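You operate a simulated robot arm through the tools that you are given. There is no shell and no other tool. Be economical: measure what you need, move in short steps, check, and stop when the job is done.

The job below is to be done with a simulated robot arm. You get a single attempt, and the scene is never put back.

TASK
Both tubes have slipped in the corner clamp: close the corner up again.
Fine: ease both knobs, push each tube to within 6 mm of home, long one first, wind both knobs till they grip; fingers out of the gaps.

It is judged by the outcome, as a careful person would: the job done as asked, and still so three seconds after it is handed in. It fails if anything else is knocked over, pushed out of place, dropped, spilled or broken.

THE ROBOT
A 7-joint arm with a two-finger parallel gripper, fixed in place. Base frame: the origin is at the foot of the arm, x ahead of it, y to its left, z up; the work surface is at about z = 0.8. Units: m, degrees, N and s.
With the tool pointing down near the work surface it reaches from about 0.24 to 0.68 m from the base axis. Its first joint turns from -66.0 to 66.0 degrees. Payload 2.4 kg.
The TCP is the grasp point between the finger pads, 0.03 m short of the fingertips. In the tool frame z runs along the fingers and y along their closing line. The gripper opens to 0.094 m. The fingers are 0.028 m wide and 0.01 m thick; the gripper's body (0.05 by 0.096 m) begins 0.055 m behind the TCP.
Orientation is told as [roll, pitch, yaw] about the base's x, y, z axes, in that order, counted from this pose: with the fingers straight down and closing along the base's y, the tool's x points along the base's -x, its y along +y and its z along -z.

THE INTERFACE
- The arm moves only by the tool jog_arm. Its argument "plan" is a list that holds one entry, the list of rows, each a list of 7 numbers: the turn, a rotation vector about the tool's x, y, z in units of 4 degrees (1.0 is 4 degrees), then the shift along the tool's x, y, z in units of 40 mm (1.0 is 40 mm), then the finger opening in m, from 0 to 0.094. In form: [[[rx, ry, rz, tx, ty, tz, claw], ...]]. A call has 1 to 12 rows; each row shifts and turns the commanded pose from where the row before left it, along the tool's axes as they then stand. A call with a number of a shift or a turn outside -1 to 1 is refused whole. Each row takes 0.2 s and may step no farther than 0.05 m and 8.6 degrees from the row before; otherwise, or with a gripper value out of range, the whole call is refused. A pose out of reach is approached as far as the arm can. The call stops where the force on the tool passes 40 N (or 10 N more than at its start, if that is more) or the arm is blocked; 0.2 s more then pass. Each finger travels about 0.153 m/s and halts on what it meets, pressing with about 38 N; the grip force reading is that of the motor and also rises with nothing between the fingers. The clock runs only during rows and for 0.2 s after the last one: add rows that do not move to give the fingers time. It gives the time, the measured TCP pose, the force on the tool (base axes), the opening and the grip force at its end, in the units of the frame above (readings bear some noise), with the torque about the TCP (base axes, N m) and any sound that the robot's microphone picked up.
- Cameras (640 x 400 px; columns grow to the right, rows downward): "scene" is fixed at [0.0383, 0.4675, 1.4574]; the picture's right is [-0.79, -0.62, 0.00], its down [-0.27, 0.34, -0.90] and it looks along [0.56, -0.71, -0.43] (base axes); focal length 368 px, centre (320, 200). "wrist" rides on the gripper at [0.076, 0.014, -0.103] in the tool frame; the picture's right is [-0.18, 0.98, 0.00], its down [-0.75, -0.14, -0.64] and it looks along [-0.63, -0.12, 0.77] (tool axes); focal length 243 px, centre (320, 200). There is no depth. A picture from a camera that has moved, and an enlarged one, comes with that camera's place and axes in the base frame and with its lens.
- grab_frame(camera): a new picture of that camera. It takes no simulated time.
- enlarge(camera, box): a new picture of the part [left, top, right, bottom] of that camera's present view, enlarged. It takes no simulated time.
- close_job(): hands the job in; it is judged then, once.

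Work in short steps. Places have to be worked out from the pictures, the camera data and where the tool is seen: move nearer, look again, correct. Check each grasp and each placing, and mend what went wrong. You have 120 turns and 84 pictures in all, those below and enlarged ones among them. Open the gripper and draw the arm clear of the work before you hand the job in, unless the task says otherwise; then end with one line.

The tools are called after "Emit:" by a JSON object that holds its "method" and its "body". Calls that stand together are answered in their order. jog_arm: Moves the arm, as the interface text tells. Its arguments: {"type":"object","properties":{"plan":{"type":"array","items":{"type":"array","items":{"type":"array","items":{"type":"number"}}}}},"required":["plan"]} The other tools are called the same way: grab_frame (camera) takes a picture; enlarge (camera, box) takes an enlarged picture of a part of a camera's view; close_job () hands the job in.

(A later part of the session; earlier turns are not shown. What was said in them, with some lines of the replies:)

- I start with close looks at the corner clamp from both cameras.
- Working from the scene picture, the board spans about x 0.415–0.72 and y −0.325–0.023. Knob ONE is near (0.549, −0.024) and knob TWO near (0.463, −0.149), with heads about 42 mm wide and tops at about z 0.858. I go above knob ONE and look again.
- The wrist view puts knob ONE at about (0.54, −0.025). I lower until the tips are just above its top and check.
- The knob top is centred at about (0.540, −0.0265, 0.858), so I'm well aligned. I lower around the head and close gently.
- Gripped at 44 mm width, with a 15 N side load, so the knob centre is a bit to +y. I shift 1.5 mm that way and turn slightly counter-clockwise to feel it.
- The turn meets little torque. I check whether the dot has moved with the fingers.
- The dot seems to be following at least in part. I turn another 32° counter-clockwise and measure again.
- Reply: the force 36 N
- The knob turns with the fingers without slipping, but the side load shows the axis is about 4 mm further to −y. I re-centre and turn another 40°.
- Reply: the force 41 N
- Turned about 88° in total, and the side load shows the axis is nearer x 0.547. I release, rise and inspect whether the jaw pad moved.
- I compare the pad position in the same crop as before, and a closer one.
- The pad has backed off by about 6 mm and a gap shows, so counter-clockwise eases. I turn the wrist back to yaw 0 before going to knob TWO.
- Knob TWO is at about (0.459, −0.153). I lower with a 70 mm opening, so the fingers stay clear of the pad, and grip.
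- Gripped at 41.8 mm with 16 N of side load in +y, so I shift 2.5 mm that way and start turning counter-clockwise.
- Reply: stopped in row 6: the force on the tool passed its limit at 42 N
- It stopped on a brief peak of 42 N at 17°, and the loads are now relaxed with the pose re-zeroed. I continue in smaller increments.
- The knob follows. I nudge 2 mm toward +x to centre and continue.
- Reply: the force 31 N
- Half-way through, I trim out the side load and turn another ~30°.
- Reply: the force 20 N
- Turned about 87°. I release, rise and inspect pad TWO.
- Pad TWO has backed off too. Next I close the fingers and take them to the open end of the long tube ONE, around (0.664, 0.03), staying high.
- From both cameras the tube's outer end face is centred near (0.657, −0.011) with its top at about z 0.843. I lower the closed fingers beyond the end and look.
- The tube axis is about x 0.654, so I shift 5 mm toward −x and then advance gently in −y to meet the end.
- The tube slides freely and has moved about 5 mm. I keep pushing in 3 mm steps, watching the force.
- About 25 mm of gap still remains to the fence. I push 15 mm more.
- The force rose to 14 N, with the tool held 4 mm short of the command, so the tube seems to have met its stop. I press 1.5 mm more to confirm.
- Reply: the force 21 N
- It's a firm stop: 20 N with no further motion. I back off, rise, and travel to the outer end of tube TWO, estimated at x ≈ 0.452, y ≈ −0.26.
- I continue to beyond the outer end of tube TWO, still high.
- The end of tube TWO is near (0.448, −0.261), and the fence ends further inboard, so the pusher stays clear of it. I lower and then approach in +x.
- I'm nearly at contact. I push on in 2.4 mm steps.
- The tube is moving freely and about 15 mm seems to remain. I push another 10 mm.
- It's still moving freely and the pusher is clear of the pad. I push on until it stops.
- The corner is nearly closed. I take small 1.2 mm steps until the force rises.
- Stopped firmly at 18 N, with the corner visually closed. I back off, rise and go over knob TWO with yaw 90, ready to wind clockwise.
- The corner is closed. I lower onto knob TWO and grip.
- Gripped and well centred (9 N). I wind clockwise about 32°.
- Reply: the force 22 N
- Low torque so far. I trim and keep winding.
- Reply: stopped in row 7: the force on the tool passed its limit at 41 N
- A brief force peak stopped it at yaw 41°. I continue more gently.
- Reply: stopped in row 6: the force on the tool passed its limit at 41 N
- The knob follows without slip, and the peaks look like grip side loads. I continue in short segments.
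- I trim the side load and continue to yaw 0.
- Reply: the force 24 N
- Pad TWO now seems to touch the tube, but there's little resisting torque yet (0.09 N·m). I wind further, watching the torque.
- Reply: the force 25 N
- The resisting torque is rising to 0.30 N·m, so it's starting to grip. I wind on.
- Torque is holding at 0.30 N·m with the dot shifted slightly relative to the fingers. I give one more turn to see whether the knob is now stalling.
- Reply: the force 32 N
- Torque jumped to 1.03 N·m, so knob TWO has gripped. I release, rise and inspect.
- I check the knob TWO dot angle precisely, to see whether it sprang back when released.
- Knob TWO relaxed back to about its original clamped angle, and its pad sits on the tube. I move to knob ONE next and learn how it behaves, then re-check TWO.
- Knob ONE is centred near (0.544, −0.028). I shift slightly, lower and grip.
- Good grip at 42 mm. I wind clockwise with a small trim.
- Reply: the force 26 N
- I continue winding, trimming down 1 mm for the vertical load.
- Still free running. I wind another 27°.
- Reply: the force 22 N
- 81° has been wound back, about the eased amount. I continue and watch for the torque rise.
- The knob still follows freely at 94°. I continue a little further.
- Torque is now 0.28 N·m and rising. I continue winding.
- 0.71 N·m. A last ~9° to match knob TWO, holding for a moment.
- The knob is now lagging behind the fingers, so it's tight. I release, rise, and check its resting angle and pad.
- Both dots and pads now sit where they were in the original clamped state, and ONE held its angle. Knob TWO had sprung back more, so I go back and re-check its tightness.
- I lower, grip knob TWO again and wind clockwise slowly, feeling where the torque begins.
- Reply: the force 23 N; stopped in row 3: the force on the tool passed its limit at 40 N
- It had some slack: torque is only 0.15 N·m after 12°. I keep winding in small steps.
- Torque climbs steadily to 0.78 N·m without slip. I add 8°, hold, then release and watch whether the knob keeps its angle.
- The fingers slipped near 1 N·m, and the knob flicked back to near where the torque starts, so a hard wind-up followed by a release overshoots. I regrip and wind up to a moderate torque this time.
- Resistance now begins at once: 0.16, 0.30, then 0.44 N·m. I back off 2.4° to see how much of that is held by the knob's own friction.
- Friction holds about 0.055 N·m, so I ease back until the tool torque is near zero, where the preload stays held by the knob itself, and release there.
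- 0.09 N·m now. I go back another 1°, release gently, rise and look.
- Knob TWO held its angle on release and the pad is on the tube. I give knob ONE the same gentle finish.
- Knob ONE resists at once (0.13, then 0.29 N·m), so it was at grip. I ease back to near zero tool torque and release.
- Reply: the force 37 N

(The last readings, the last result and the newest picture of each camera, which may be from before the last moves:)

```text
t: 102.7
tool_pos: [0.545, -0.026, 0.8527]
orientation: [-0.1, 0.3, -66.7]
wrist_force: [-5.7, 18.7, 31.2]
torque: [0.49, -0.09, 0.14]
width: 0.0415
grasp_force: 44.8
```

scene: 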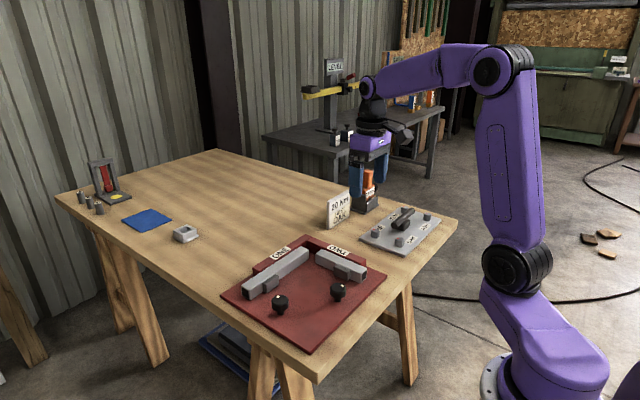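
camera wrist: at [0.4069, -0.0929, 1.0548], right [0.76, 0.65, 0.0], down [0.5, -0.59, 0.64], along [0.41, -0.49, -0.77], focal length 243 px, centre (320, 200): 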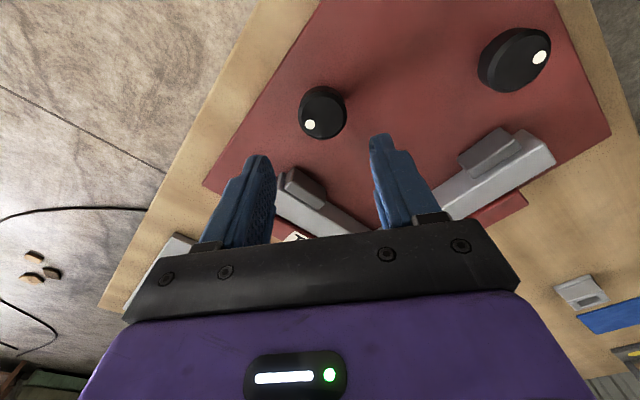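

I ease back a further 2°, then release and rise clear.

Emit:
{"method": "jog_arm", "body": {"plan": [[[0, 0, -0.5, 0, 0, 0, 0.03], [0, 0, 0, 0, 0, 0, 0.03], [0, 0, 0, 0, 0, 0, 0.06], [0, 0, 0, 0, 0, 0, 0.06], [0, 0, 0, 0, 0, -0.8, 0.06], [0, 0, 0, 0, 0, -0.8, 0.06], [0, 0, 0, 0, 0, -0.9, 0.06], [0, 0, 0, 0, 0, -0.9, 0.06], [0, 0, 0, 0, 0, -0.9, 0.06], [0, 0, 0, 0, 0, -0.9, 0.06], [0, 0, 0, 0, 0, 0, 0.06]]]}}

Emit:
{"method": "enlarge", "body": {"camera": "scene", "box": [210, 220, 400, 360]}}

Emit:
{"method": "grab_frame", "body": {"camera": "wrist"}}

```text
t: 105.1
tool_pos: [0.546, -0.0283, 1.0602]
orientation: [-0.2, 0.1, -64.8]
wrist_force: [0.5, 0.2, -0.2]
torque: [0.01, -0.01, -0.02]
width: 0.0602
grasp_force: 0.2
```

```text
2.86 times, centred on (305, 290) of scene
camera zoom: at [0.0383, 0.4675, 1.4574], right [-0.79, -0.62, 0.0], down [-0.27, 0.34, -0.9], along [0.56, -0.71, -0.43], focal length 1050 px, centre (363, -57)
```

zoom: 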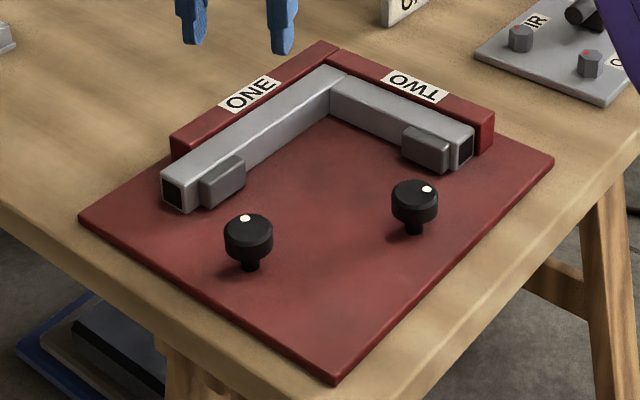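

```text
18 pictures are left
camera wrist: at [0.5253, 0.0458, 1.1643], right [0.97, 0.25, 0.0], down [0.2, -0.74, 0.64], along [0.16, -0.62, -0.77], focal length 243 px, centre (320, 200)
```

wrist: 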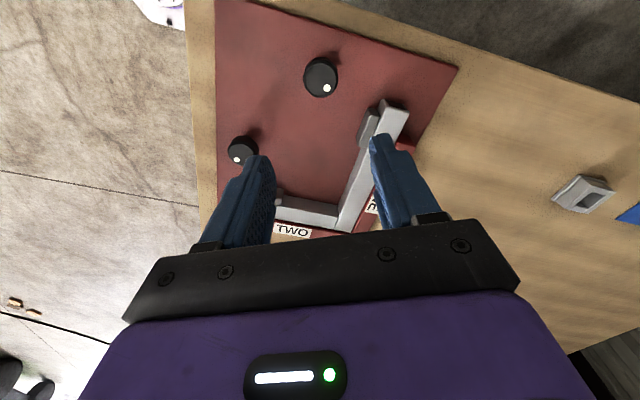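

Both pads are on the tubes. I take a close look at the corner for any remaining gap.

Emit:
{"method": "enlarge", "body": {"camera": "scene", "box": [290, 230, 350, 270]}}

Emit:
{"method": "enlarge", "body": {"camera": "wrist", "box": [260, 80, 420, 240]}}

Emit:
{"method": "grab_frame", "body": {"camera": "scene"}}

```text
10.00 times, centred on (320, 250) of scene
camera zoom: at [0.0383, 0.4675, 1.4574], right [-0.79, -0.62, 0.0], down [-0.27, 0.34, -0.9], along [0.56, -0.71, -0.43], focal length 3676 px, centre (320, -300)
```

zoom: 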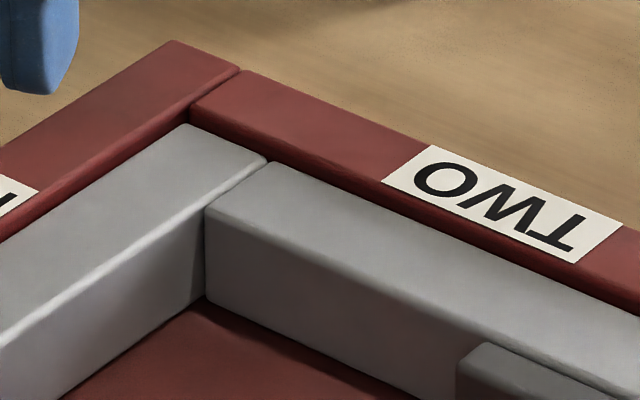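

```text
2.50 times, centred on (340, 160) of wrist
camera zoom: at [0.5253, 0.0458, 1.1643], right [0.97, 0.25, 0.0], down [0.2, -0.74, 0.64], along [0.16, -0.62, -0.77], focal length 606 px, centre (270, 300)
```

zoom: 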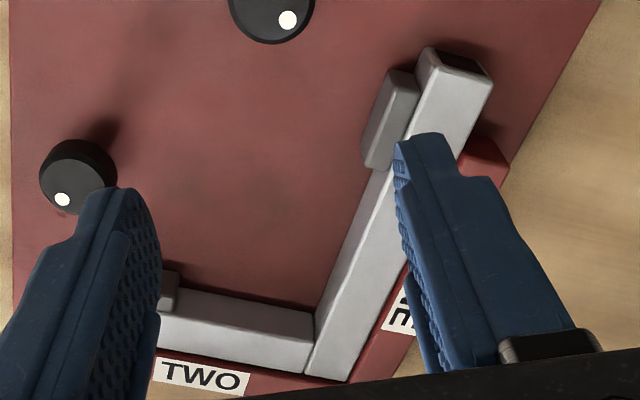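

```text
15 pictures are left
```

scene: 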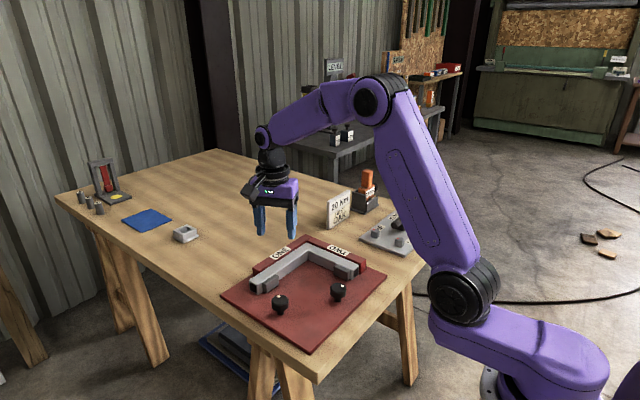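

The corner is closed with only a hairline seam, both pads bear on the tubes, nothing else has been disturbed, and the arm is open and clear. I hand the job in.

Emit:
{"method": "close_job", "body": {}}

```text
The job is handed in.
```

The job is handed in: I eased both knobs, pushed both tubes home against their stops (long one first), and wound both knobs until the pads bear on the tubes. I judged the grip by knob torque and the pictures, and did not pull-test the tubes.
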